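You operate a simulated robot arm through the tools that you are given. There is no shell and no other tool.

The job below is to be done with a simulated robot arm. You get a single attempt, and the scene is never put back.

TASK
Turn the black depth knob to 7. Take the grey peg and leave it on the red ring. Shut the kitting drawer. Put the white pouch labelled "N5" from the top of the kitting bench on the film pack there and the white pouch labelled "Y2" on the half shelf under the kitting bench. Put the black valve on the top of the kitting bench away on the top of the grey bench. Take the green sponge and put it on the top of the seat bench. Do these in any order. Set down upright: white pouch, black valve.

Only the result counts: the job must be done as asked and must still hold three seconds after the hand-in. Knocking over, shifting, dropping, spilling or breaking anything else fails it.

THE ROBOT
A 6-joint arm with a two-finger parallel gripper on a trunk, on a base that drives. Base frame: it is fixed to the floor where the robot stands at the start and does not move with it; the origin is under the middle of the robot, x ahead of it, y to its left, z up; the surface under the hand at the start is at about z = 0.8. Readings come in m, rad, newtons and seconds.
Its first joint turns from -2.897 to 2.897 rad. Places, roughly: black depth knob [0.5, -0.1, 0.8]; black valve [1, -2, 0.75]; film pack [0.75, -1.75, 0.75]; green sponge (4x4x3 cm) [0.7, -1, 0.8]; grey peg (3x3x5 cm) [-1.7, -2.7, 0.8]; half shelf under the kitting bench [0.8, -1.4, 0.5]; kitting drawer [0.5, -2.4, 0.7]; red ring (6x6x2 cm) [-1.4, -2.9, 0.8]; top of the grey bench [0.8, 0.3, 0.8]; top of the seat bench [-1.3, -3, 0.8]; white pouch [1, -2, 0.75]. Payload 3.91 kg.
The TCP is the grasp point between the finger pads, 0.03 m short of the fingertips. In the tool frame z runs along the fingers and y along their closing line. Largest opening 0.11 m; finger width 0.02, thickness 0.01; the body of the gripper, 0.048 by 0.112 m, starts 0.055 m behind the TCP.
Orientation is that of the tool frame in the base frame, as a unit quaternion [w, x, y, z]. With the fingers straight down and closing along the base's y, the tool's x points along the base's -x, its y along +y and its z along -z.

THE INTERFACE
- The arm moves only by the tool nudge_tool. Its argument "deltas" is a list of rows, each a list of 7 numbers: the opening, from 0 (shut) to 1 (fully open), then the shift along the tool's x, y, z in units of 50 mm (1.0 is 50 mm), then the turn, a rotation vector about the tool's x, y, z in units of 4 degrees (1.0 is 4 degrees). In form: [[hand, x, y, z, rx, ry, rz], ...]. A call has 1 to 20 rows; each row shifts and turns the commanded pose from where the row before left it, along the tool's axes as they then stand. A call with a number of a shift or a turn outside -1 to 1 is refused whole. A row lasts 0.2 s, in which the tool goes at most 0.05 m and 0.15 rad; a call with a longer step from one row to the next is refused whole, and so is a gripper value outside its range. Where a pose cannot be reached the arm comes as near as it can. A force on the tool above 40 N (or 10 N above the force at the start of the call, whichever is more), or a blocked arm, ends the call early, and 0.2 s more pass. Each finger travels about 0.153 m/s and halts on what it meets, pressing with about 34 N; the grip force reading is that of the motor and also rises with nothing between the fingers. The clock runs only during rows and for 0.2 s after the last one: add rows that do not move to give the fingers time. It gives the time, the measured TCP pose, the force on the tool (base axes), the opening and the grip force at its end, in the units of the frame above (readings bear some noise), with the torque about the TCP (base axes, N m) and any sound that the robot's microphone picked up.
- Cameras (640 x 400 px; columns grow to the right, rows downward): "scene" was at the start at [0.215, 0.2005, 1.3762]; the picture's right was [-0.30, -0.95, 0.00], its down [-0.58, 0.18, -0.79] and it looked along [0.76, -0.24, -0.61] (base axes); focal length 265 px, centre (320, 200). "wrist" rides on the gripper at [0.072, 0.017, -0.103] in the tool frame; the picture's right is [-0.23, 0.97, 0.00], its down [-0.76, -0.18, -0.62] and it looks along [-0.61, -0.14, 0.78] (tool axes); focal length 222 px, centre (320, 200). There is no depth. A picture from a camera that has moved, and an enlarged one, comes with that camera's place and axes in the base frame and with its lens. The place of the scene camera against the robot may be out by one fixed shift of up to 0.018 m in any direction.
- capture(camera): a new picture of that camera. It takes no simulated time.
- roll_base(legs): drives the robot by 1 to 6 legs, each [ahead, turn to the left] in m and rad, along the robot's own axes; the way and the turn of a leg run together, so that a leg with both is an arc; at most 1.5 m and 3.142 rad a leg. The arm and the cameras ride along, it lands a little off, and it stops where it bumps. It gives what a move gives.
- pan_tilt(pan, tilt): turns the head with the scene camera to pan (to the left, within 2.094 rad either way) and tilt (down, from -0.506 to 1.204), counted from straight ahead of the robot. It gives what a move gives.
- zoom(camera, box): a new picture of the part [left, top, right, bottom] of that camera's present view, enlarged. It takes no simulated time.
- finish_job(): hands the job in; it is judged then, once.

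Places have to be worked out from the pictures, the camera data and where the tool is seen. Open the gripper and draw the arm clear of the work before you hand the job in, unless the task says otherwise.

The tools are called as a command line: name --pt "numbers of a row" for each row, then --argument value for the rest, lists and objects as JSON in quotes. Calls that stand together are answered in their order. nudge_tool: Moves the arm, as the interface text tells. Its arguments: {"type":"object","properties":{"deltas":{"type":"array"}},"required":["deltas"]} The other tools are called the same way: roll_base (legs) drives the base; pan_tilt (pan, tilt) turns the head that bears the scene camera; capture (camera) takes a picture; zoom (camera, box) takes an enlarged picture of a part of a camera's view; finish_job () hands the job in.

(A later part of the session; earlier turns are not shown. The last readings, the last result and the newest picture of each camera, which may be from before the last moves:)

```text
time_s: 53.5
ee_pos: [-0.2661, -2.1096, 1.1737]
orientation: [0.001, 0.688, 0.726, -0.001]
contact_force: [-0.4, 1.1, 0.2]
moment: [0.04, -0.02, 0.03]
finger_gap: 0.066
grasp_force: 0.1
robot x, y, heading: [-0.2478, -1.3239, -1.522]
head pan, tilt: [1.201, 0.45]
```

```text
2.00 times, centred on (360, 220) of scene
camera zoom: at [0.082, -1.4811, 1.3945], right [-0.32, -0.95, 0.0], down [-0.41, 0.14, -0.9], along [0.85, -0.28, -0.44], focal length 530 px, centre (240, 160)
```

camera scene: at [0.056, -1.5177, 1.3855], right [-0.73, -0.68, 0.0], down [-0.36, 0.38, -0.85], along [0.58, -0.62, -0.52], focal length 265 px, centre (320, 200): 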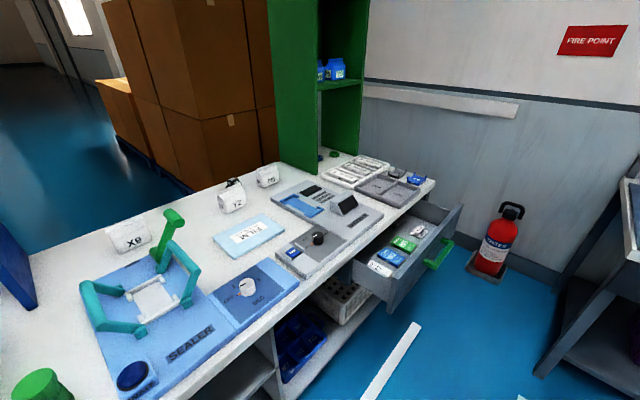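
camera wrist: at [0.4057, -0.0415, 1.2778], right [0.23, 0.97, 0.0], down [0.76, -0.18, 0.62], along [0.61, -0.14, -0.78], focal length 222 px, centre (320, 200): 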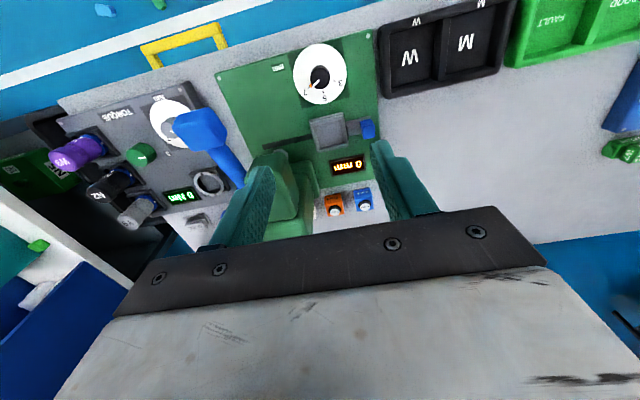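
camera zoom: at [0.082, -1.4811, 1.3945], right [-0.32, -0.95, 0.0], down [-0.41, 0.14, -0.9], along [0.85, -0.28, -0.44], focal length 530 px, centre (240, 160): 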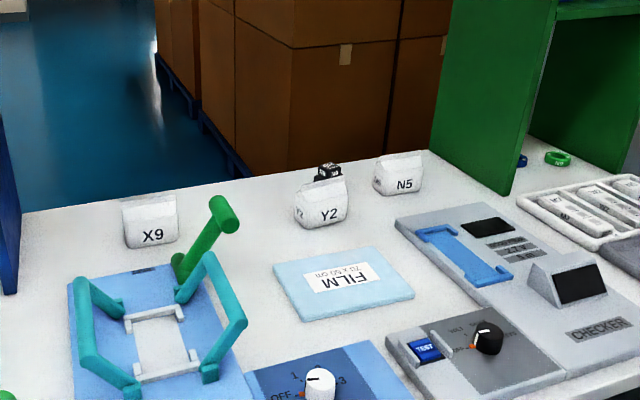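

Pouches: Y2 ≈ (0.97, -1.96), N5 ≈ (1.03, -2.21), X9 ≈ (1.01, -1.59); a small black valve sits just behind Y2; film pack ≈ (0.76, -1.90). Now I look down at the half shelf under the bench and the floor.

pan_tilt --pan 1.57 --tilt 1.0

capture --camera "scene"

pan_tilt --pan 2.09 --tilt 0.9

capture --camera "scene"

pan_tilt --pan 0.9 --tilt 0.9

capture --camera "scene"

```text
time_s: 54.4
ee_pos: [-0.2663, -2.1088, 1.1749]
orientation: [0.0, 0.688, 0.726, 0.001]
contact_force: [-0.4, -0.5, -0.5]
moment: [0.01, 0.01, -0.02]
finger_gap: 0.0659
grasp_force: 0.0
robot x, y, heading: [-0.2504, -1.3266, -1.515]
head pan, tilt: [1.571, 1.0]
```

```text
taken
camera scene: at [0.0644, -1.4486, 1.349], right [0.05, -1.0, 0.0], down [-0.84, -0.04, -0.54], along [0.54, 0.03, -0.84], focal length 265 px, centre (320, 200)
```

scene: 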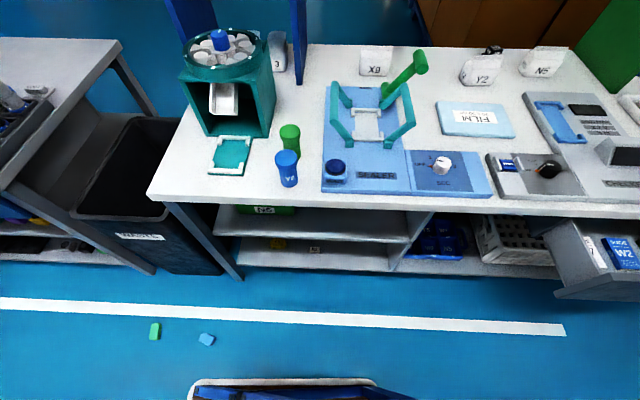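

```text
time_s: 55.4
ee_pos: [-0.2671, -2.1079, 1.1735]
orientation: [0.001, 0.688, 0.726, -0.001]
contact_force: [0.1, 0.6, -0.3]
moment: [-0.01, 0.05, -0.03]
finger_gap: 0.0662
grasp_force: 0.1
robot x, y, heading: [-0.2459, -1.3241, -1.521]
head pan, tilt: [2.089, 0.901]
```

```text
taken
camera scene: at [0.0585, -1.4115, 1.3562], right [0.54, -0.84, 0.0], down [-0.66, -0.42, -0.62], along [0.52, 0.33, -0.78], focal length 265 px, centre (320, 200)
```

scene: 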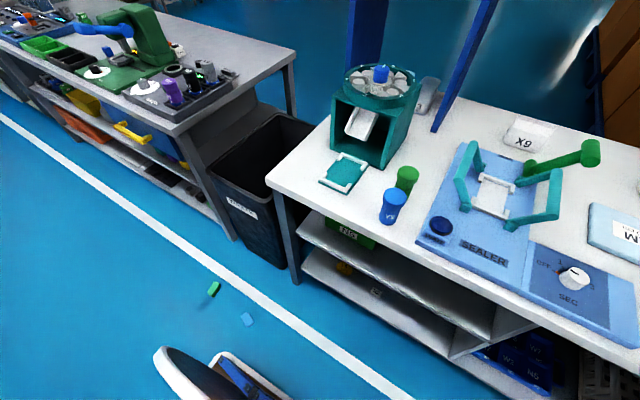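

```text
time_s: 56.8
ee_pos: [-0.2682, -2.1075, 1.1739]
orientation: [0.0, 0.688, 0.725, 0.0]
contact_force: [0.3, -0.2, 0.8]
moment: [-0.04, 0.0, -0.02]
finger_gap: 0.066
grasp_force: 0.0
robot x, y, heading: [-0.2466, -1.328, -1.52]
head pan, tilt: [0.901, 0.901]
```

```text
taken
camera scene: at [0.0562, -1.4959, 1.3562], right [-0.58, -0.81, 0.0], down [-0.64, 0.46, -0.62], along [0.51, -0.36, -0.78], focal length 265 px, centre (320, 200)
```

scene: 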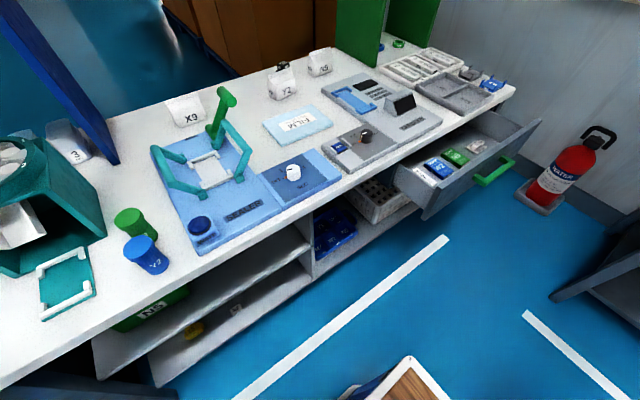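

Half shelf spans y ≈ -1.06…-1.74, front edge x≈0.45, with a green box at its left end; the drawer sticks out to about x≈0.24 at y≈-2.1…-2.6. Floor bits at (0.18, -0.68) and (0.15, -0.93). I check the space on the other side (seat bench and machines) before choosing where to stand.

pan_tilt --pan -0.5 --tilt 0.5

capture --camera "scene"

pan_tilt --pan -1.3 --tilt 0.6

capture --camera "scene"

pan_tilt --pan 0.15 --tilt 0.7

capture --camera "scene"

```text
time_s: 58.3
ee_pos: [-0.2657, -2.1074, 1.1747]
orientation: [0.001, 0.687, 0.726, 0.001]
contact_force: [0.2, -0.8, -0.3]
moment: [0.0, 0.0, 0.03]
finger_gap: 0.0661
grasp_force: 0.1
robot x, y, heading: [-0.2493, -1.3236, -1.519]
head pan, tilt: [-0.499, 0.499]
```

```text
taken
camera scene: at [-0.0447, -1.534, 1.3901], right [-0.9, 0.43, 0.0], down [0.21, 0.43, -0.88], along [-0.38, -0.79, -0.48], focal length 265 px, centre (320, 200)
```

scene: 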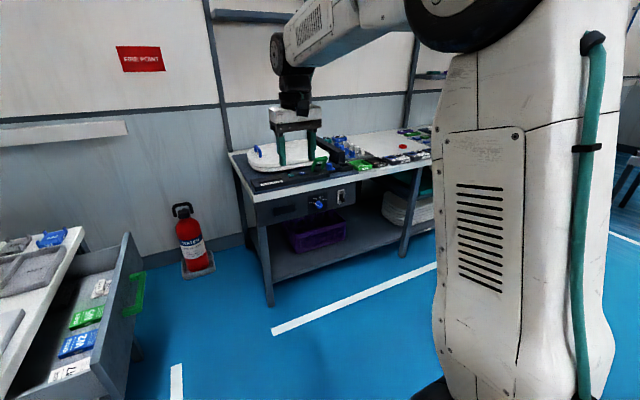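

```text
time_s: 59.4
ee_pos: [-0.2659, -2.1073, 1.1741]
orientation: [0.0, 0.687, 0.727, 0.0]
contact_force: [-0.1, 0.3, 0.1]
moment: [0.0, 0.01, 0.02]
finger_gap: 0.066
grasp_force: 0.1
robot x, y, heading: [-0.2477, -1.3223, -1.521]
head pan, tilt: [-1.3, 0.6]
```

```text
taken
camera scene: at [-0.0891, -1.4799, 1.381], right [-0.32, 0.95, 0.0], down [0.54, 0.18, -0.83], along [-0.78, -0.26, -0.56], focal length 265 px, centre (320, 200)
```

scene: 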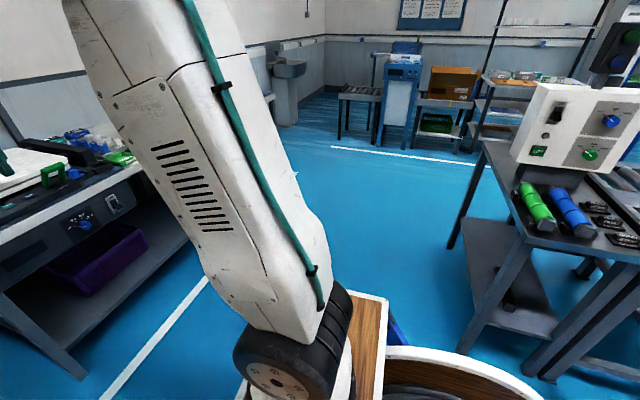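

```text
time_s: 61.0
ee_pos: [-0.2664, -2.1075, 1.1734]
orientation: [0.0, 0.688, 0.726, 0.0]
contact_force: [-0.1, 0.0, -0.8]
moment: [0.03, 0.0, 0.0]
finger_gap: 0.066
grasp_force: 0.0
robot x, y, heading: [-0.2493, -1.3208, -1.524]
head pan, tilt: [0.15, 0.7]
```

```text
taken
camera scene: at [0.0116, -1.5353, 1.3724], right [-0.98, -0.2, 0.0], down [-0.13, 0.63, -0.76], along [0.15, -0.75, -0.64], focal length 265 px, centre (320, 200)
```

scene: 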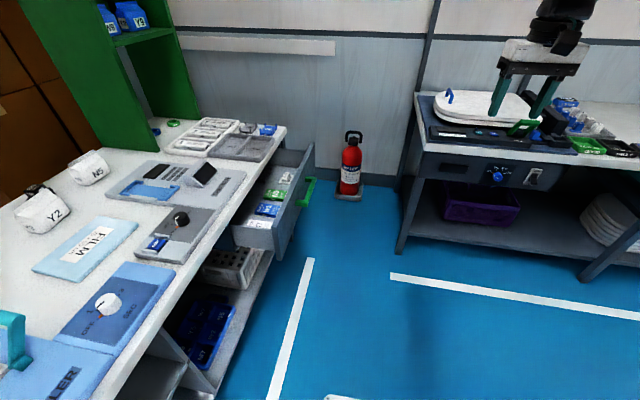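

The region y<-1.0 is open floor up to the seat bench front at y≈-2.7. I zoom on the drawer to measure its front and handle.

zoom --camera "scene" --box '[200, 120, 360, 270]'

zoom --camera "scene" --box '[0, 130, 160, 270]'

```text
2.67 times, centred on (280, 195) of scene
camera zoom: at [0.0116, -1.5353, 1.3724], right [-0.98, -0.2, 0.0], down [-0.13, 0.63, -0.76], along [0.15, -0.75, -0.64], focal length 707 px, centre (427, 213)
```

zoom: 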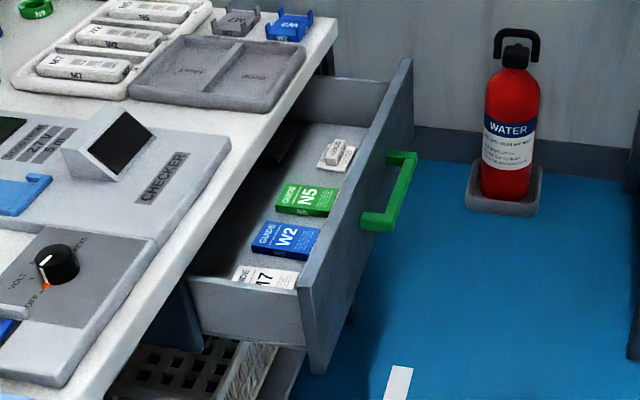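

```text
2.86 times, centred on (80, 200) of scene
camera zoom: at [0.0116, -1.5353, 1.3724], right [-0.98, -0.2, 0.0], down [-0.13, 0.63, -0.76], along [0.15, -0.75, -0.64], focal length 758 px, centre (1006, 200)
```

zoom: 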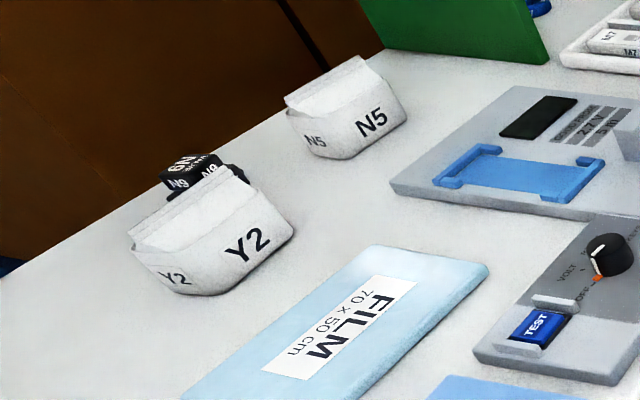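

Drawer front panel at x≈0.29, y≈-2.15…-2.74, handle around x≈0.25, z≈0.65. I drive to about (-0.45, -2.1) facing the drawer, leaving room to turn.

roll_base --legs '[[0, -0.3], [0.8, 0], [0, 1.82]]'

pan_tilt --pan -0.5 --tilt 0.7

capture --camera "scene"

capture --camera "wrist"

```text
time_s: 70.8
ee_pos: [0.3245, -2.1522, 1.1757]
orientation: [0.0, -0.016, 1.0, 0.0]
contact_force: [-0.4, -0.3, -0.3]
moment: [0.0, 0.03, 0.0]
finger_gap: 0.066
grasp_force: 0.0
robot x, y, heading: [-0.4585, -2.1179, 0.024]
head pan, tilt: [0.15, 0.7]
```

```text
time_s: 71.8
ee_pos: [0.3249, -2.1525, 1.1736]
orientation: [-0.001, -0.016, 1.0, 0.0]
contact_force: [0.2, -0.1, 0.1]
moment: [0.01, 0.01, 0.02]
finger_gap: 0.066
grasp_force: 0.1
robot x, y, heading: [-0.458, -2.1161, 0.025]
head pan, tilt: [-0.499, 0.7]
```

```text
taken
camera scene: at [-0.256, -1.9253, 1.3724], right [-0.45, -0.89, 0.0], down [-0.57, 0.29, -0.76], along [0.68, -0.35, -0.64], focal length 265 px, centre (320, 200)
```

scene: 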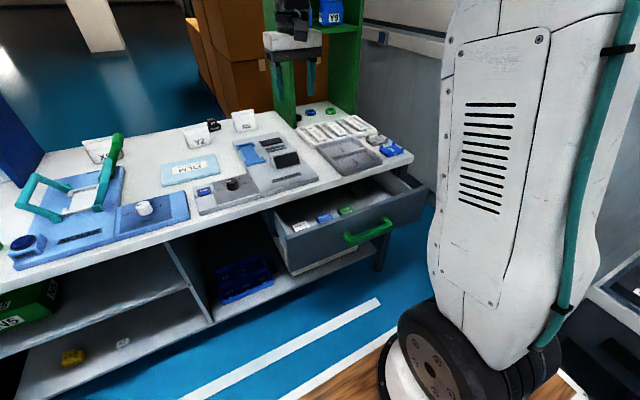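

```text
taken
camera wrist: at [0.2523, -2.137, 1.2778], right [0.2, 0.98, 0.0], down [0.77, -0.15, 0.62], along [0.61, -0.12, -0.78], focal length 222 px, centre (320, 200)
```

wrist: 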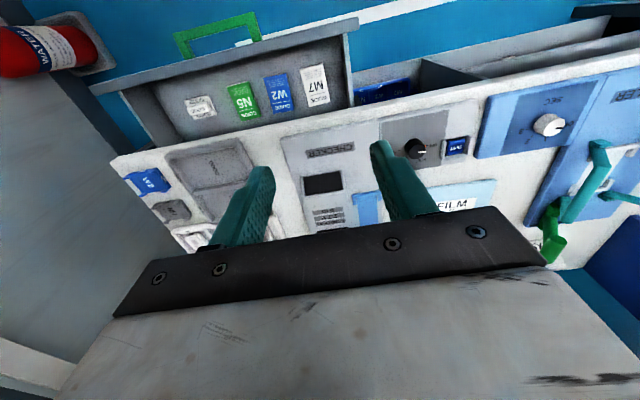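

Both cameras see the drawer handle. I zoom to triangulate it.

zoom --camera "scene" --box '[260, 160, 440, 280]'

zoom --camera "wrist" --box '[80, 0, 360, 150]'

zoom --camera "scene" --box '[0, 220, 220, 400]'

```text
3.33 times, centred on (350, 220) of scene
camera zoom: at [-0.256, -1.9253, 1.3724], right [-0.45, -0.89, 0.0], down [-0.57, 0.29, -0.76], along [0.68, -0.35, -0.64], focal length 884 px, centre (220, 133)
```

zoom: 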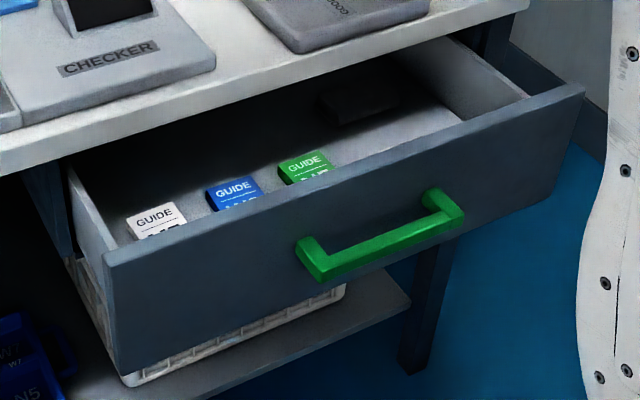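

```text
2.29 times, centred on (220, 75) of wrist
camera zoom: at [0.2523, -2.137, 1.2778], right [0.2, 0.98, 0.0], down [0.77, -0.15, 0.62], along [0.61, -0.12, -0.78], focal length 508 px, centre (549, 486)
```

zoom: 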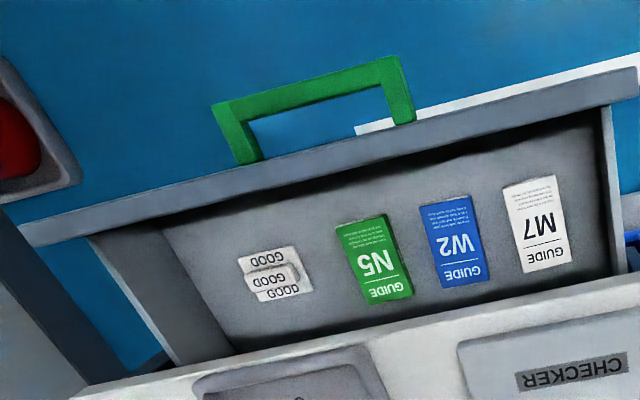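

```text
2.22 times, centred on (110, 310) of scene
camera zoom: at [-0.256, -1.9253, 1.3724], right [-0.45, -0.89, 0.0], down [-0.57, 0.29, -0.76], along [0.68, -0.35, -0.64], focal length 589 px, centre (787, -44)
```

zoom: 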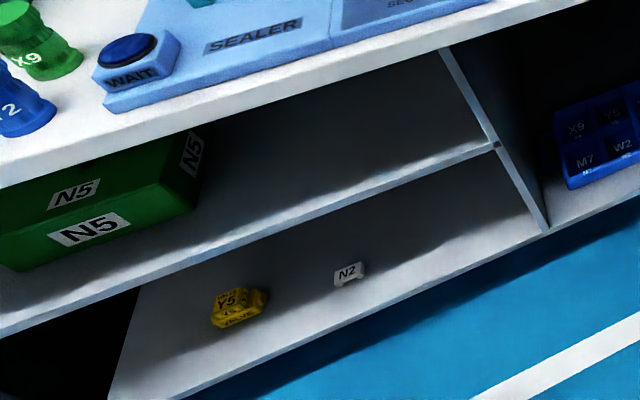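

Handle bar ≈ x 0.214, y -2.28…-2.44, z≈0.69. I back off 0.1 m for reach, then bring the closed hand to (0.14, -2.357, 0.80), in front of the handle.

roll_base --legs '[[-0.1, 0]]'

nudge_tool --pt "0 0.17 -0.4 0.748 0 0 0.46" --pt "0 0.17 -0.4 0.748 0 0 0" --pt "0 0.17 -0.4 0.748 0 0 0" --pt "0 0.17 -0.4 0.748 0 0 0" --pt "0 0.17 -0.4 0.748 0 0 0" --pt "0 0.17 -0.4 0.748 0 0 0" --pt "0 0.17 -0.4 0.748 0 0 0" --pt "0 0.17 -0.4 0.748 0 0 0" --pt "0 0.17 -0.4 0.748 0 0 0" --pt "0 0.17 -0.4 0.748 0 0 0" --pt "0 0 0 0 0 0 0"

capture --camera "scene"

capture --camera "wrist"

```text
time_s: 73.0
ee_pos: [0.2236, -2.1548, 1.1745]
orientation: [-0.001, -0.015, 1.0, 0.0]
contact_force: [0.7, 0.0, -0.1]
moment: [0.02, 0.0, -0.01]
finger_gap: 0.0658
grasp_force: 0.1
robot x, y, heading: [-0.5596, -2.1209, 0.024]
head pan, tilt: [-0.499, 0.7]
```

```text
time_s: 75.4
ee_pos: [0.1424, -2.3552, 0.801]
orientation: [0.001, 0.001, 1.0, 0.0]
contact_force: [-0.5, -1.0, 0.1]
moment: [0.0, -0.01, 0.0]
finger_gap: 0.0001
grasp_force: 34.2
robot x, y, heading: [-0.5587, -2.1194, 0.025]
head pan, tilt: [-0.499, 0.7]
```

```text
taken
camera scene: at [-0.357, -1.9284, 1.3724], right [-0.46, -0.89, 0.0], down [-0.57, 0.29, -0.76], along [0.68, -0.35, -0.64], focal length 265 px, centre (320, 200)
```

scene: 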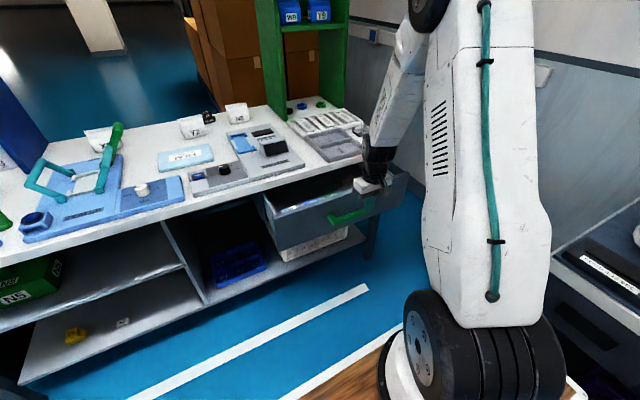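

```text
taken
camera wrist: at [0.0697, -2.3379, 0.9044], right [0.23, 0.97, 0.0], down [0.76, -0.18, 0.62], along [0.61, -0.14, -0.78], focal length 222 px, centre (320, 200)
```

wrist: 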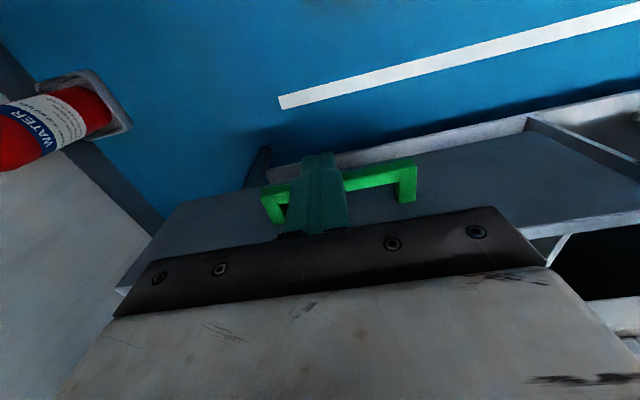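

Hand is in front of the handle's middle. I descend to z≈0.686 and push slowly ahead, watching the force.

nudge_tool --pt "0 0 0 0.8 0 0 0" --pt "0 0 0 0.8 0 0 0" --pt "0 0 0 0.7 0 0 0" --pt "0 0 0 0 0 0 0" --pt "0 -0.4 0 0 0 0 0" --pt "0 -0.4 0 0 0 0 0" --pt "0 -0.3 0 0 0 0 0" --pt "0 -0.3 0 0 0 0 0" --pt "0 -0.3 0 0 0 0 0" --pt "0 -0.3 0 0 0 0 0" --pt "0 0 0 0 0 0 0"

capture --camera "scene"

capture --camera "wrist"

```text
time_s: 77.8
ee_pos: [0.2392, -2.3554, 0.6858]
orientation: [0.0, 0.002, 1.0, 0.0]
contact_force: [-0.2, -0.6, 1.0]
moment: [-0.02, 0.03, 0.02]
finger_gap: 0.0001
grasp_force: 34.0
robot x, y, heading: [-0.5565, -2.1213, 0.028]
head pan, tilt: [-0.499, 0.7]
```

```text
taken
camera scene: at [-0.3569, -1.9284, 1.3724], right [-0.46, -0.89, 0.0], down [-0.57, 0.29, -0.76], along [0.68, -0.35, -0.64], focal length 265 px, centre (320, 200)
```

scene: 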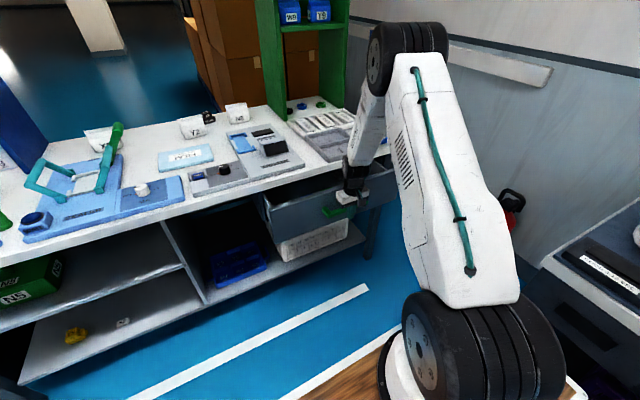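

```text
taken
camera wrist: at [0.1671, -2.3396, 0.7884], right [0.23, 0.97, 0.0], down [0.76, -0.18, 0.62], along [0.61, -0.14, -0.78], focal length 222 px, centre (320, 200)
```

wrist: 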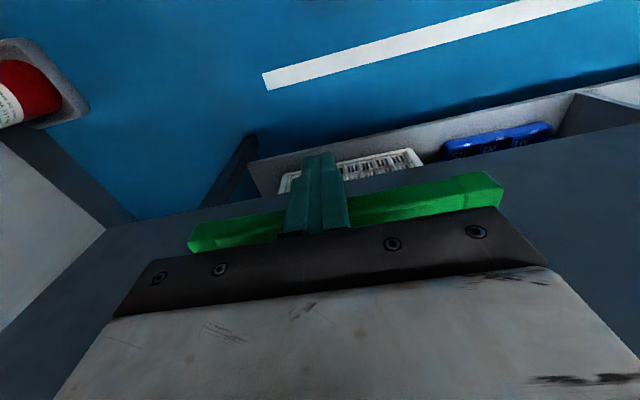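

Contact made and the drawer is sliding with little force. I keep pushing in small steps until it stops.

nudge_tool --pt "0 -0.3 0 0 0 0 0" --pt "0 -0.3 0 0 0 0 0" --pt "0 -0.3 0 0 0 0 0" --pt "0 -0.3 0 0 0 0 0" --pt "0 -0.3 0 0 0 0 0" --pt "0 0 0 0 0 0 0"

capture --camera "scene"

capture --camera "wrist"

```text
time_s: 79.2
ee_pos: [0.3126, -2.3556, 0.6845]
orientation: [0.001, 0.001, 1.0, 0.0]
contact_force: [0.6, 0.6, 0.5]
moment: [-0.01, 0.0, 0.0]
finger_gap: 0.0001
grasp_force: 33.9
robot x, y, heading: [-0.561, -2.118, 0.028]
head pan, tilt: [-0.499, 0.7]
```

```text
taken
camera scene: at [-0.3569, -1.9284, 1.3724], right [-0.46, -0.89, 0.0], down [-0.57, 0.29, -0.76], along [0.68, -0.35, -0.64], focal length 265 px, centre (320, 200)
```

scene: 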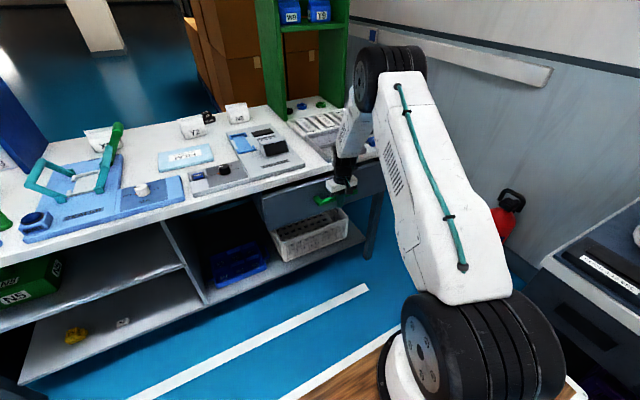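

```text
taken
camera wrist: at [0.2412, -2.3382, 0.7883], right [0.23, 0.97, 0.0], down [0.76, -0.18, 0.62], along [0.61, -0.14, -0.78], focal length 222 px, centre (320, 200)
```

wrist: 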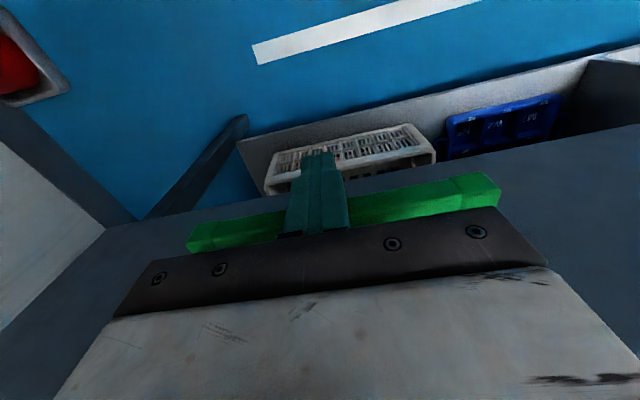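

Drawer nearly in. Continuing with 1 cm steps until the force stops it.

nudge_tool --pt "0 -0.2 0 0 0 0 0" --pt "0 -0.2 0 0 0 0 0" --pt "0 -0.2 0 0 0 0 0" --pt "0 -0.2 0 0 0 0 0" --pt "0 -0.2 0 0 0 0 0" --pt "0 -0.2 0 0 0 0 0" --pt "0 0 0 0 0 0 0"

capture --camera "scene"

capture --camera "wrist"

```text
time_s: 80.3
ee_pos: [0.3505, -2.3549, 0.6828]
orientation: [-0.008, 0.001, 1.0, 0.002]
contact_force: [-10.3, 0.4, 2.0]
moment: [0.02, -0.07, 0.14]
finger_gap: 0.0001
grasp_force: 34.2
robot x, y, heading: [-0.5588, -2.1189, 0.021]
head pan, tilt: [-0.499, 0.7]
stopped in row 5: the force on the tool passed its limit at 56 N (the readings are from after the stop); the commanded pose is now the measured one
```

```text
taken
camera scene: at [-0.3575, -1.9285, 1.3724], right [-0.46, -0.89, 0.0], down [-0.57, 0.29, -0.77], along [0.68, -0.35, -0.64], focal length 265 px, centre (320, 200)
```

scene: 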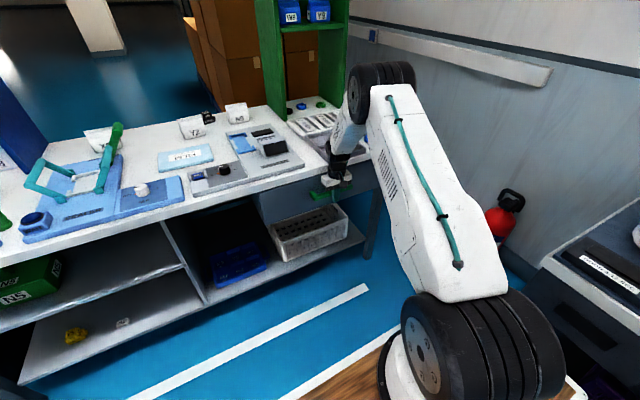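

```text
taken
camera wrist: at [0.2802, -2.3394, 0.7876], right [0.23, 0.97, 0.0], down [0.77, -0.18, 0.61], along [0.59, -0.14, -0.79], focal length 222 px, centre (320, 200)
```

wrist: 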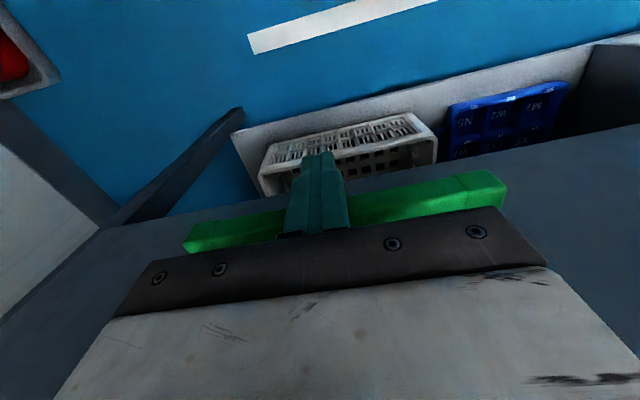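

The push met a hard stop (56 N) at TCP x≈0.35. I back off and check that the drawer is fully shut.

nudge_tool --pt "0 0.6 0 0 0 0 0" --pt "0 1 0 0 0 0 0" --pt "0 1 0 0 0 0 0" --pt "0 0.5 0 -0.5 0 0 0" --pt "0 0 0 -1 0 0 0" --pt "0 0 0 -1 0 0 0" --pt "0 0 0 -1 0 0 0" --pt "0 0 0 -1 0 0 0" --pt "0 0 0 -1 0 0 0" --pt "0 0 0 -1 0 0 0"

zoom --camera "scene" --box '[220, 130, 420, 280]'

capture --camera "wrist"

```text
time_s: 82.5
ee_pos: [0.2021, -2.3543, 1.0093]
orientation: [-0.007, 0.001, 1.0, 0.002]
contact_force: [0.2, -0.2, -0.4]
moment: [0.01, 0.01, 0.02]
finger_gap: 0.0
grasp_force: 34.0
robot x, y, heading: [-0.5562, -2.1163, 0.025]
head pan, tilt: [-0.499, 0.7]
```

```text
2.67 times, centred on (320, 205) of scene
camera zoom: at [-0.3567, -1.9286, 1.3723], right [-0.46, -0.89, 0.0], down [-0.57, 0.29, -0.76], along [0.68, -0.35, -0.64], focal length 707 px, centre (320, 187)
```

zoom: 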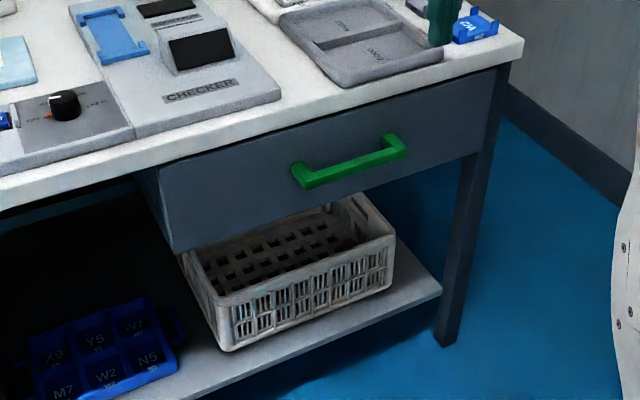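

```text
taken
camera wrist: at [0.1305, -2.3381, 1.1133], right [0.23, 0.97, 0.0], down [0.77, -0.18, 0.61], along [0.6, -0.14, -0.79], focal length 222 px, centre (320, 200)
```

wrist: 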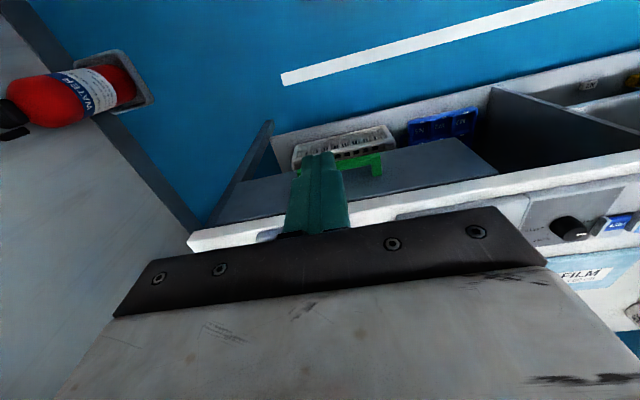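

The drawer is flush under the table top: shut. Next I centre and raise the arm, then drive forward 0.53 m toward the bench to reach the pouches.

nudge_tool --pt "0.8 0 0.8 -0.5 0 0 0" --pt "0.8 0 0.8 -0.5 0 0 0" --pt "0.8 0 0.8 -0.5 0 0 0" --pt "0.8 0 0.8 -0.5 0 0 0" --pt "0.8 0 0.8 -0.5 0 0 0" --pt "0.8 0 0.8 -0.5 0 0 0" --pt "0.8 0 0 0 0 0 0"

roll_base --legs '[[0.53, 0]]'

capture --camera "wrist"

pan_tilt --pan -0.2 --tilt 0.6

capture --camera "scene"

```text
time_s: 84.1
ee_pos: [0.2025, -2.118, 1.16]
orientation: [-0.006, 0.0, 1.0, 0.001]
contact_force: [-0.5, 0.0, 0.6]
moment: [0.0, -0.01, 0.01]
finger_gap: 0.088
grasp_force: 0.0
robot x, y, heading: [-0.5629, -2.1214, 0.021]
head pan, tilt: [-0.499, 0.7]
```

```text
time_s: 87.2
ee_pos: [0.7413, -2.1057, 1.159]
orientation: [-0.006, 0.002, 1.0, 0.003]
contact_force: [0.5, 0.3, 0.2]
moment: [0.01, 0.0, 0.03]
finger_gap: 0.0881
grasp_force: 0.0
robot x, y, heading: [-0.0206, -2.1042, 0.023]
head pan, tilt: [-0.499, 0.7]
```

```text
taken
camera wrist: at [0.67, -2.0901, 1.2636], right [0.23, 0.97, 0.0], down [0.77, -0.18, 0.61], along [0.6, -0.14, -0.79], focal length 222 px, centre (320, 200)
```

wrist: 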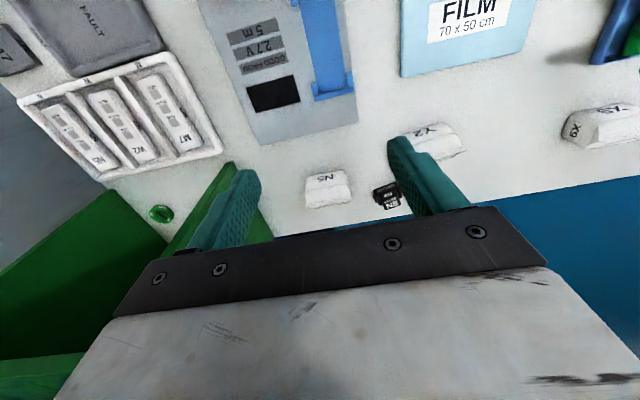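

```text
time_s: 88.0
ee_pos: [0.7398, -2.1059, 1.1598]
orientation: [-0.006, 0.002, 1.0, 0.002]
contact_force: [0.8, -0.1, 0.6]
moment: [-0.02, 0.01, -0.01]
finger_gap: 0.0879
grasp_force: 0.0
robot x, y, heading: [-0.0218, -2.1041, 0.015]
head pan, tilt: [-0.201, 0.6]
```

```text
taken
camera scene: at [0.1933, -1.8929, 1.381], right [-0.18, -0.98, 0.0], down [-0.56, 0.1, -0.82], along [0.81, -0.15, -0.57], focal length 265 px, centre (320, 200)
```

scene: 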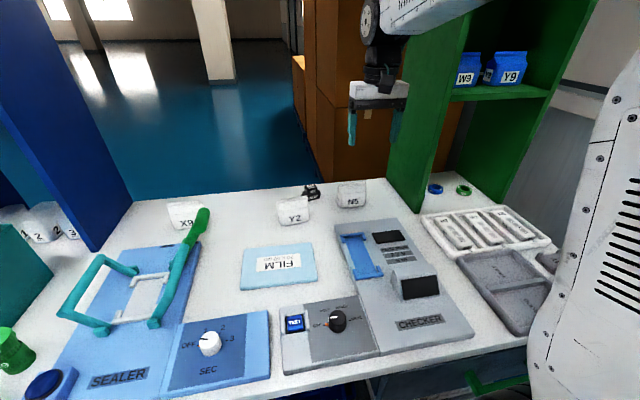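

Robot at x≈-0.02. The wrist view shows N5, the valve and Y2 from above; I zoom for exact outlines.

zoom --camera "wrist" --box '[280, 100, 480, 220]'

zoom --camera "scene" --box '[230, 160, 390, 280]'

```text
3.20 times, centred on (380, 160) of wrist
camera zoom: at [0.67, -2.0901, 1.2636], right [0.23, 0.97, 0.0], down [0.77, -0.18, 0.61], along [0.6, -0.14, -0.79], focal length 711 px, centre (128, 328)
```

zoom: 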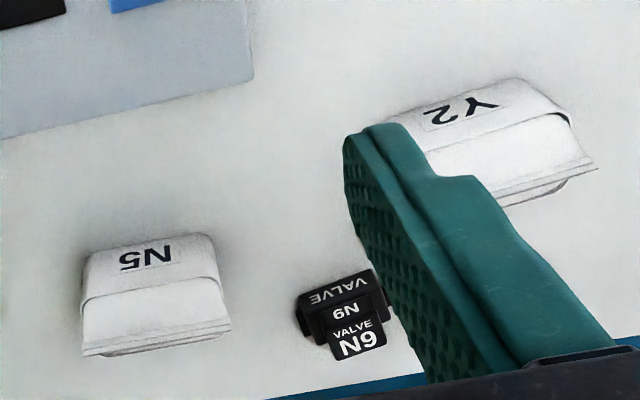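

```text
3.33 times, centred on (310, 220) of scene
camera zoom: at [0.1933, -1.8929, 1.381], right [-0.18, -0.98, 0.0], down [-0.56, 0.1, -0.82], along [0.81, -0.15, -0.57], focal length 884 px, centre (353, 133)
```

zoom: 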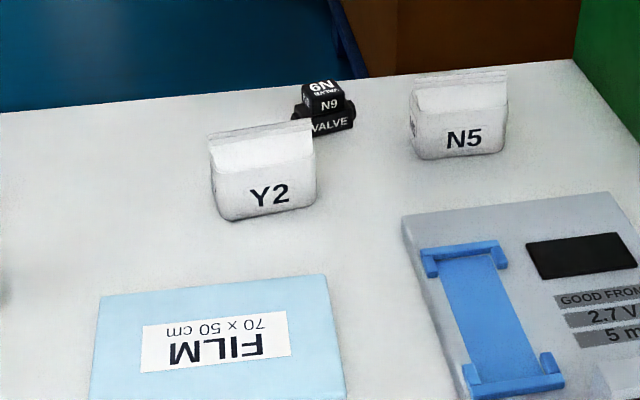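

Comparing wrist and scene rays suggests the kitting top is nearer z≈0.78 than 0.75. I move the hand closer over N5 (z≈1.05) to triangulate with the wrist camera.

nudge_tool --pt "1 -0.76 -0.164 0.44 0 0 0" --pt "1 -0.76 -0.164 0.44 0 0 0" --pt "1 -0.76 -0.164 0.44 0 0 0" --pt "1 -0.76 -0.164 0.44 0 0 0" --pt "1 -0.76 -0.164 0.44 0 0 0" --pt "1 0 0 0 0 0 0"

capture --camera "wrist"

```text
time_s: 89.4
ee_pos: [0.9291, -2.1486, 1.0443]
orientation: [-0.006, 0.003, 1.0, 0.001]
contact_force: [0.0, 0.1, -0.4]
moment: [-0.03, -0.02, -0.04]
finger_gap: 0.1101
grasp_force: 0.0
robot x, y, heading: [-0.0205, -2.1047, 0.021]
head pan, tilt: [-0.201, 0.6]
```

```text
taken
camera wrist: at [0.8585, -2.1327, 1.1493], right [0.23, 0.97, 0.0], down [0.77, -0.18, 0.61], along [0.6, -0.14, -0.79], focal length 222 px, centre (320, 200)
```

wrist: 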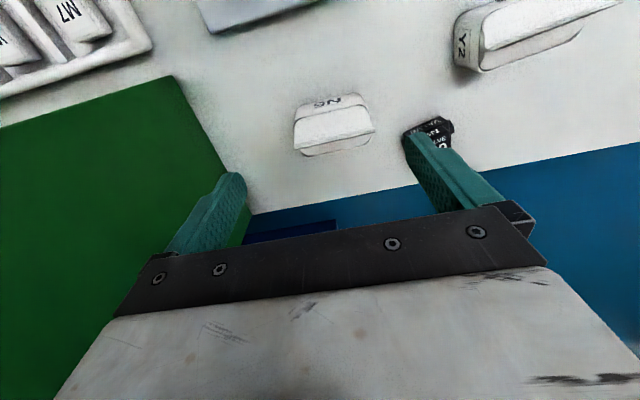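

zoom --camera "wrist" --box '[270, 70, 400, 180]'

zoom --camera "wrist" --box '[390, 0, 640, 170]'

```text
3.64 times, centred on (335, 125) of wrist
camera zoom: at [0.8585, -2.1327, 1.1493], right [0.23, 0.97, 0.0], down [0.77, -0.18, 0.61], along [0.6, -0.14, -0.79], focal length 808 px, centre (266, 473)
```

zoom: 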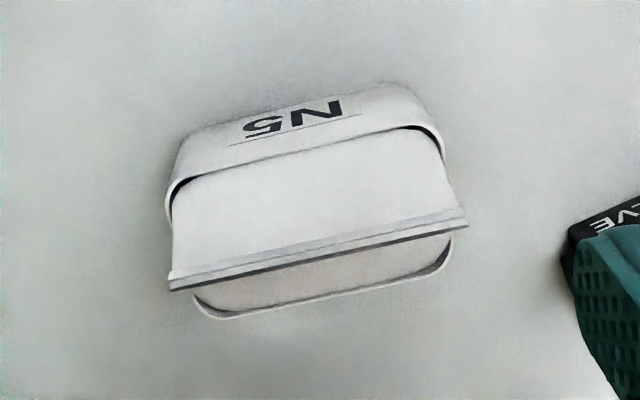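

```text
2.35 times, centred on (515, 85) of wrist
camera zoom: at [0.8585, -2.1327, 1.1493], right [0.23, 0.97, 0.0], down [0.77, -0.18, 0.61], along [0.6, -0.14, -0.79], focal length 523 px, centre (-139, 471)
```

zoom: 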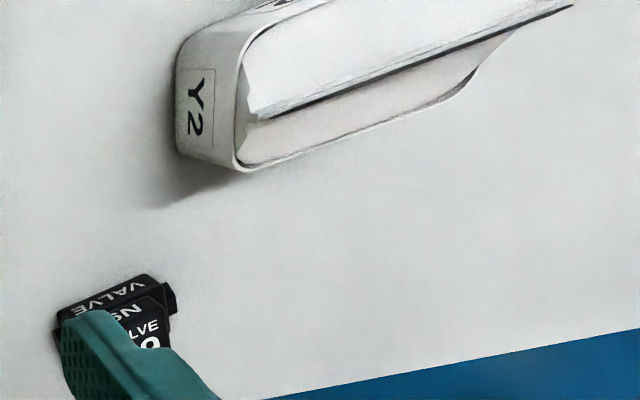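

N5 ridge triangulates to x≈0.97, y -2.19…-2.09, top z≈0.885; its thin direction lies along x. I turn the hand 90° so the fingers close along x, above the pouch.

nudge_tool --pt "1 -0.92 0.13 0 0 0 0" --pt "1 0 0 0 0 0 1" --pt "1 0 0 0 0 0 1" --pt "1 0 0 0 0 0 1" --pt "1 0 0 0 0 0 1" --pt "1 0 0 0 0 0 1" --pt "1 0 0 0 0 0 1" --pt "1 0 0 0 0 0 1" --pt "1 0 0 0 0 0 1" --pt "1 0 0 0 0 0 1" --pt "1 0 0 0 0 0 1" --pt "1 0 0 0 0 0 1" --pt "1 0 0 0 0 0 1" --pt "1 0 0 0 0 0 1" --pt "1 0 0 0 0 0 1" --pt "1 0 0 0 0 0 1" --pt "1 0 0 0 0 0 1" --pt "1 0 0 0 0 0 1" --pt "1 0 0 0 0 0 1" --pt "1 0 0 0 0 0 1"

nudge_tool --pt "1 0 0 0 0 0 1" --pt "1 0 0 0 0 0 1" --pt "1 0 0 0 0 0 1" --pt "1 0 0 0 0 0 0.5" --pt "1 0 0 0.6 0 0 0" --pt "1 0 0 0.6 0 0 0" --pt "1 0 0 0 0 0 0"

capture --camera "wrist"

capture --camera "scene"

```text
time_s: 93.6
ee_pos: [0.9752, -2.1419, 1.0461]
orientation: [-0.007, 0.619, 0.785, -0.002]
contact_force: [0.3, 0.4, 0.3]
moment: [0.03, -0.02, -0.02]
finger_gap: 0.1102
grasp_force: 0.1
robot x, y, heading: [-0.0229, -2.1075, 0.026]
head pan, tilt: [-0.201, 0.6]
```

```text
time_s: 95.2
ee_pos: [0.9751, -2.1405, 0.9848]
orientation: [-0.005, 0.708, 0.706, -0.004]
contact_force: [0.3, 0.4, -0.1]
moment: [-0.03, 0.01, 0.01]
finger_gap: 0.11
grasp_force: 0.0
robot x, y, heading: [-0.0186, -2.1029, 0.019]
head pan, tilt: [-0.201, 0.6]
```

```text
taken
camera wrist: at [0.994, -2.0695, 1.0892], right [0.97, -0.23, -0.01], down [-0.17, -0.76, 0.62], along [-0.15, -0.6, -0.78], focal length 222 px, centre (320, 200)
```

wrist: 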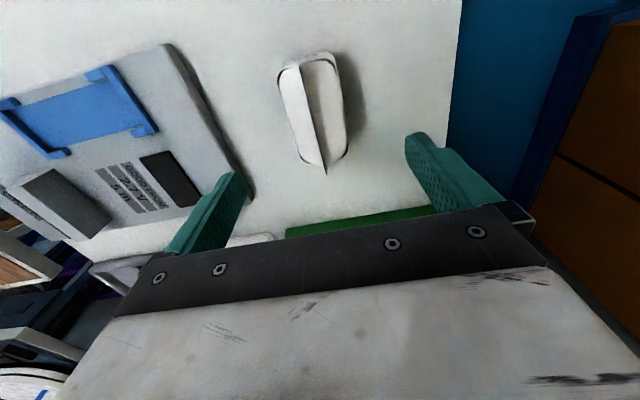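

```text
taken
camera scene: at [0.1933, -1.8929, 1.381], right [-0.18, -0.98, 0.0], down [-0.56, 0.1, -0.83], along [0.81, -0.15, -0.56], focal length 265 px, centre (320, 200)
```

scene: 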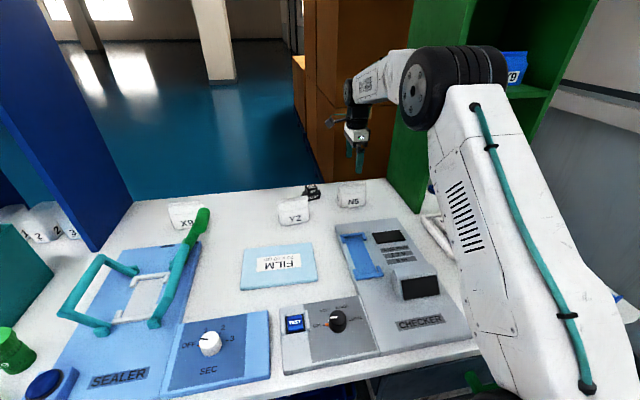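

I zoom the wrist view: the pouch is seen along its ridge, useful for centring the closing direction.

zoom --camera "wrist" --box '[250, 30, 380, 190]'

```text
2.50 times, centred on (315, 110) of wrist
camera zoom: at [0.994, -2.0695, 1.0892], right [0.97, -0.23, -0.01], down [-0.17, -0.76, 0.62], along [-0.15, -0.6, -0.78], focal length 555 px, centre (332, 425)
```

zoom: 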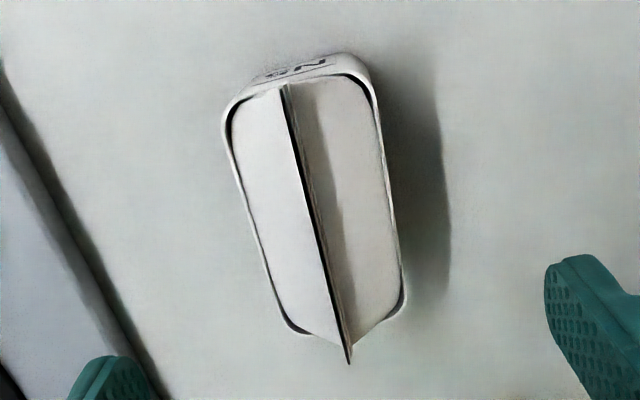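

Ridge at x≈0.971, z≈0.887; shoulders x≈0.938…1.000; table ≈0.78. I centre on (0.970, -2.1405), remove the 0.7° tilt and descend to TCP z≈0.86, then check.

nudge_tool --pt "1 0 -0.1 0.4 -0.18 0 0" --pt "1 0 0 0.6 0 0 0" --pt "1 0 0 0.6 0 0 0" --pt "1 0 0 0.5 0 0 0" --pt "1 0 0 0.4 0 0 0" --pt "1 0 0 0 0 0 0"

capture --camera "wrist"

zoom --camera "scene" --box '[280, 120, 440, 240]'

```text
time_s: 96.6
ee_pos: [0.9697, -2.1404, 0.8602]
orientation: [-0.001, 0.709, 0.705, 0.001]
contact_force: [-0.6, 0.9, -0.7]
moment: [0.01, 0.01, -0.01]
finger_gap: 0.11
grasp_force: 0.0
robot x, y, heading: [-0.0213, -2.1073, 0.023]
head pan, tilt: [-0.201, 0.6]
```

```text
taken
camera wrist: at [0.9872, -2.0692, 0.9652], right [0.97, -0.23, 0.0], down [-0.18, -0.76, 0.62], along [-0.14, -0.6, -0.78], focal length 222 px, centre (320, 200)
```

wrist: 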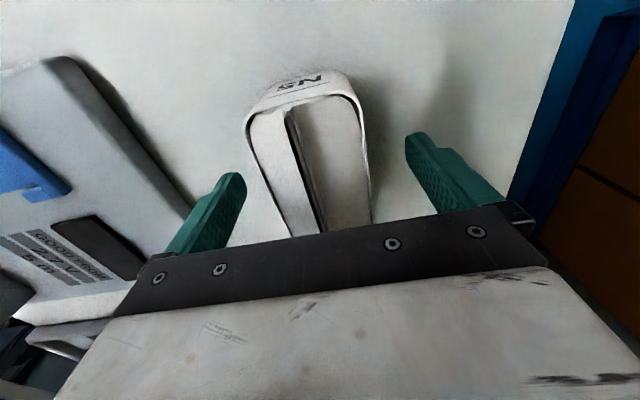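

```text
3.33 times, centred on (360, 180) of scene
camera zoom: at [0.1933, -1.8929, 1.381], right [-0.18, -0.98, 0.0], down [-0.56, 0.1, -0.83], along [0.81, -0.15, -0.57], focal length 884 px, centre (187, 267)
```

zoom: 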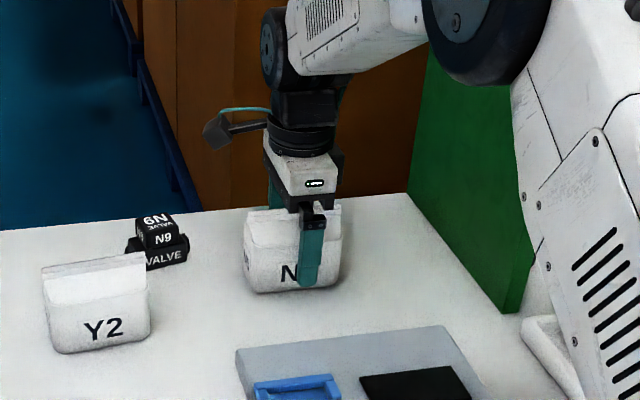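

Fingers straddle the pouch; it sits about 4 mm toward -x of centre. I shift, lower to z≈0.84, close and lift gently.

nudge_tool --pt "1 0 -0.07 0.2 0 0 0" --pt "1 0 0 0.2 0 0 0" --pt "1 0 0 0 0 0 0" --pt "0 0 0 0 0 0 0" --pt "0 0 0 0 0 0 0" --pt "0 0 0 0 0 0 0" --pt "0 0 0 0 0 0 0" --pt "0 0 0 -0.3 0 0 0" --pt "0 0 0 -0.3 0 0 0" --pt "0 0 0 0 0 0 0"

capture --camera "wrist"

zoom --camera "scene" --box '[280, 120, 440, 240]'

```text
time_s: 98.8
ee_pos: [0.9668, -2.1409, 0.8709]
orientation: [-0.001, 0.709, 0.705, 0.001]
contact_force: [-0.4, -0.3, -0.9]
moment: [0.01, -0.03, -0.01]
finger_gap: 0.0575
grasp_force: 34.9
robot x, y, heading: [-0.0184, -2.1065, 0.021]
head pan, tilt: [-0.201, 0.6]
```

```text
taken
camera wrist: at [0.9839, -2.0699, 0.9753], right [0.97, -0.23, 0.0], down [-0.18, -0.76, 0.62], along [-0.15, -0.6, -0.78], focal length 222 px, centre (320, 200)
```

wrist: 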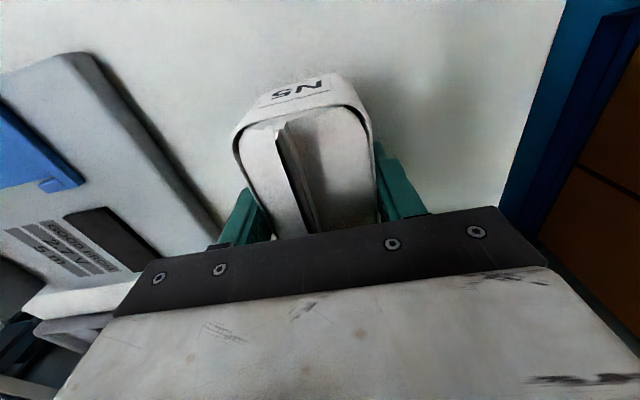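

```text
3.33 times, centred on (360, 180) of scene
camera zoom: at [0.1934, -1.8929, 1.381], right [-0.18, -0.98, 0.0], down [-0.56, 0.1, -0.82], along [0.81, -0.15, -0.57], focal length 884 px, centre (187, 267)
```

zoom: 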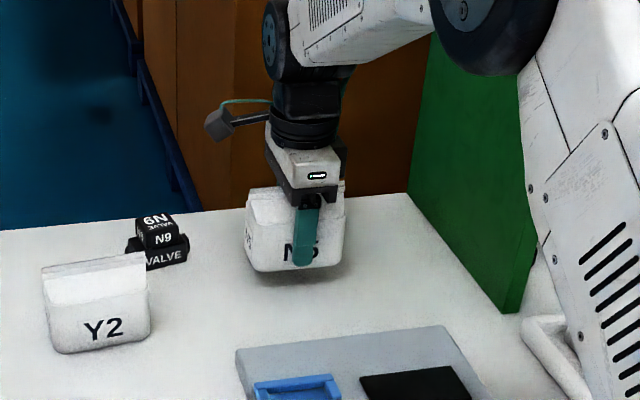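

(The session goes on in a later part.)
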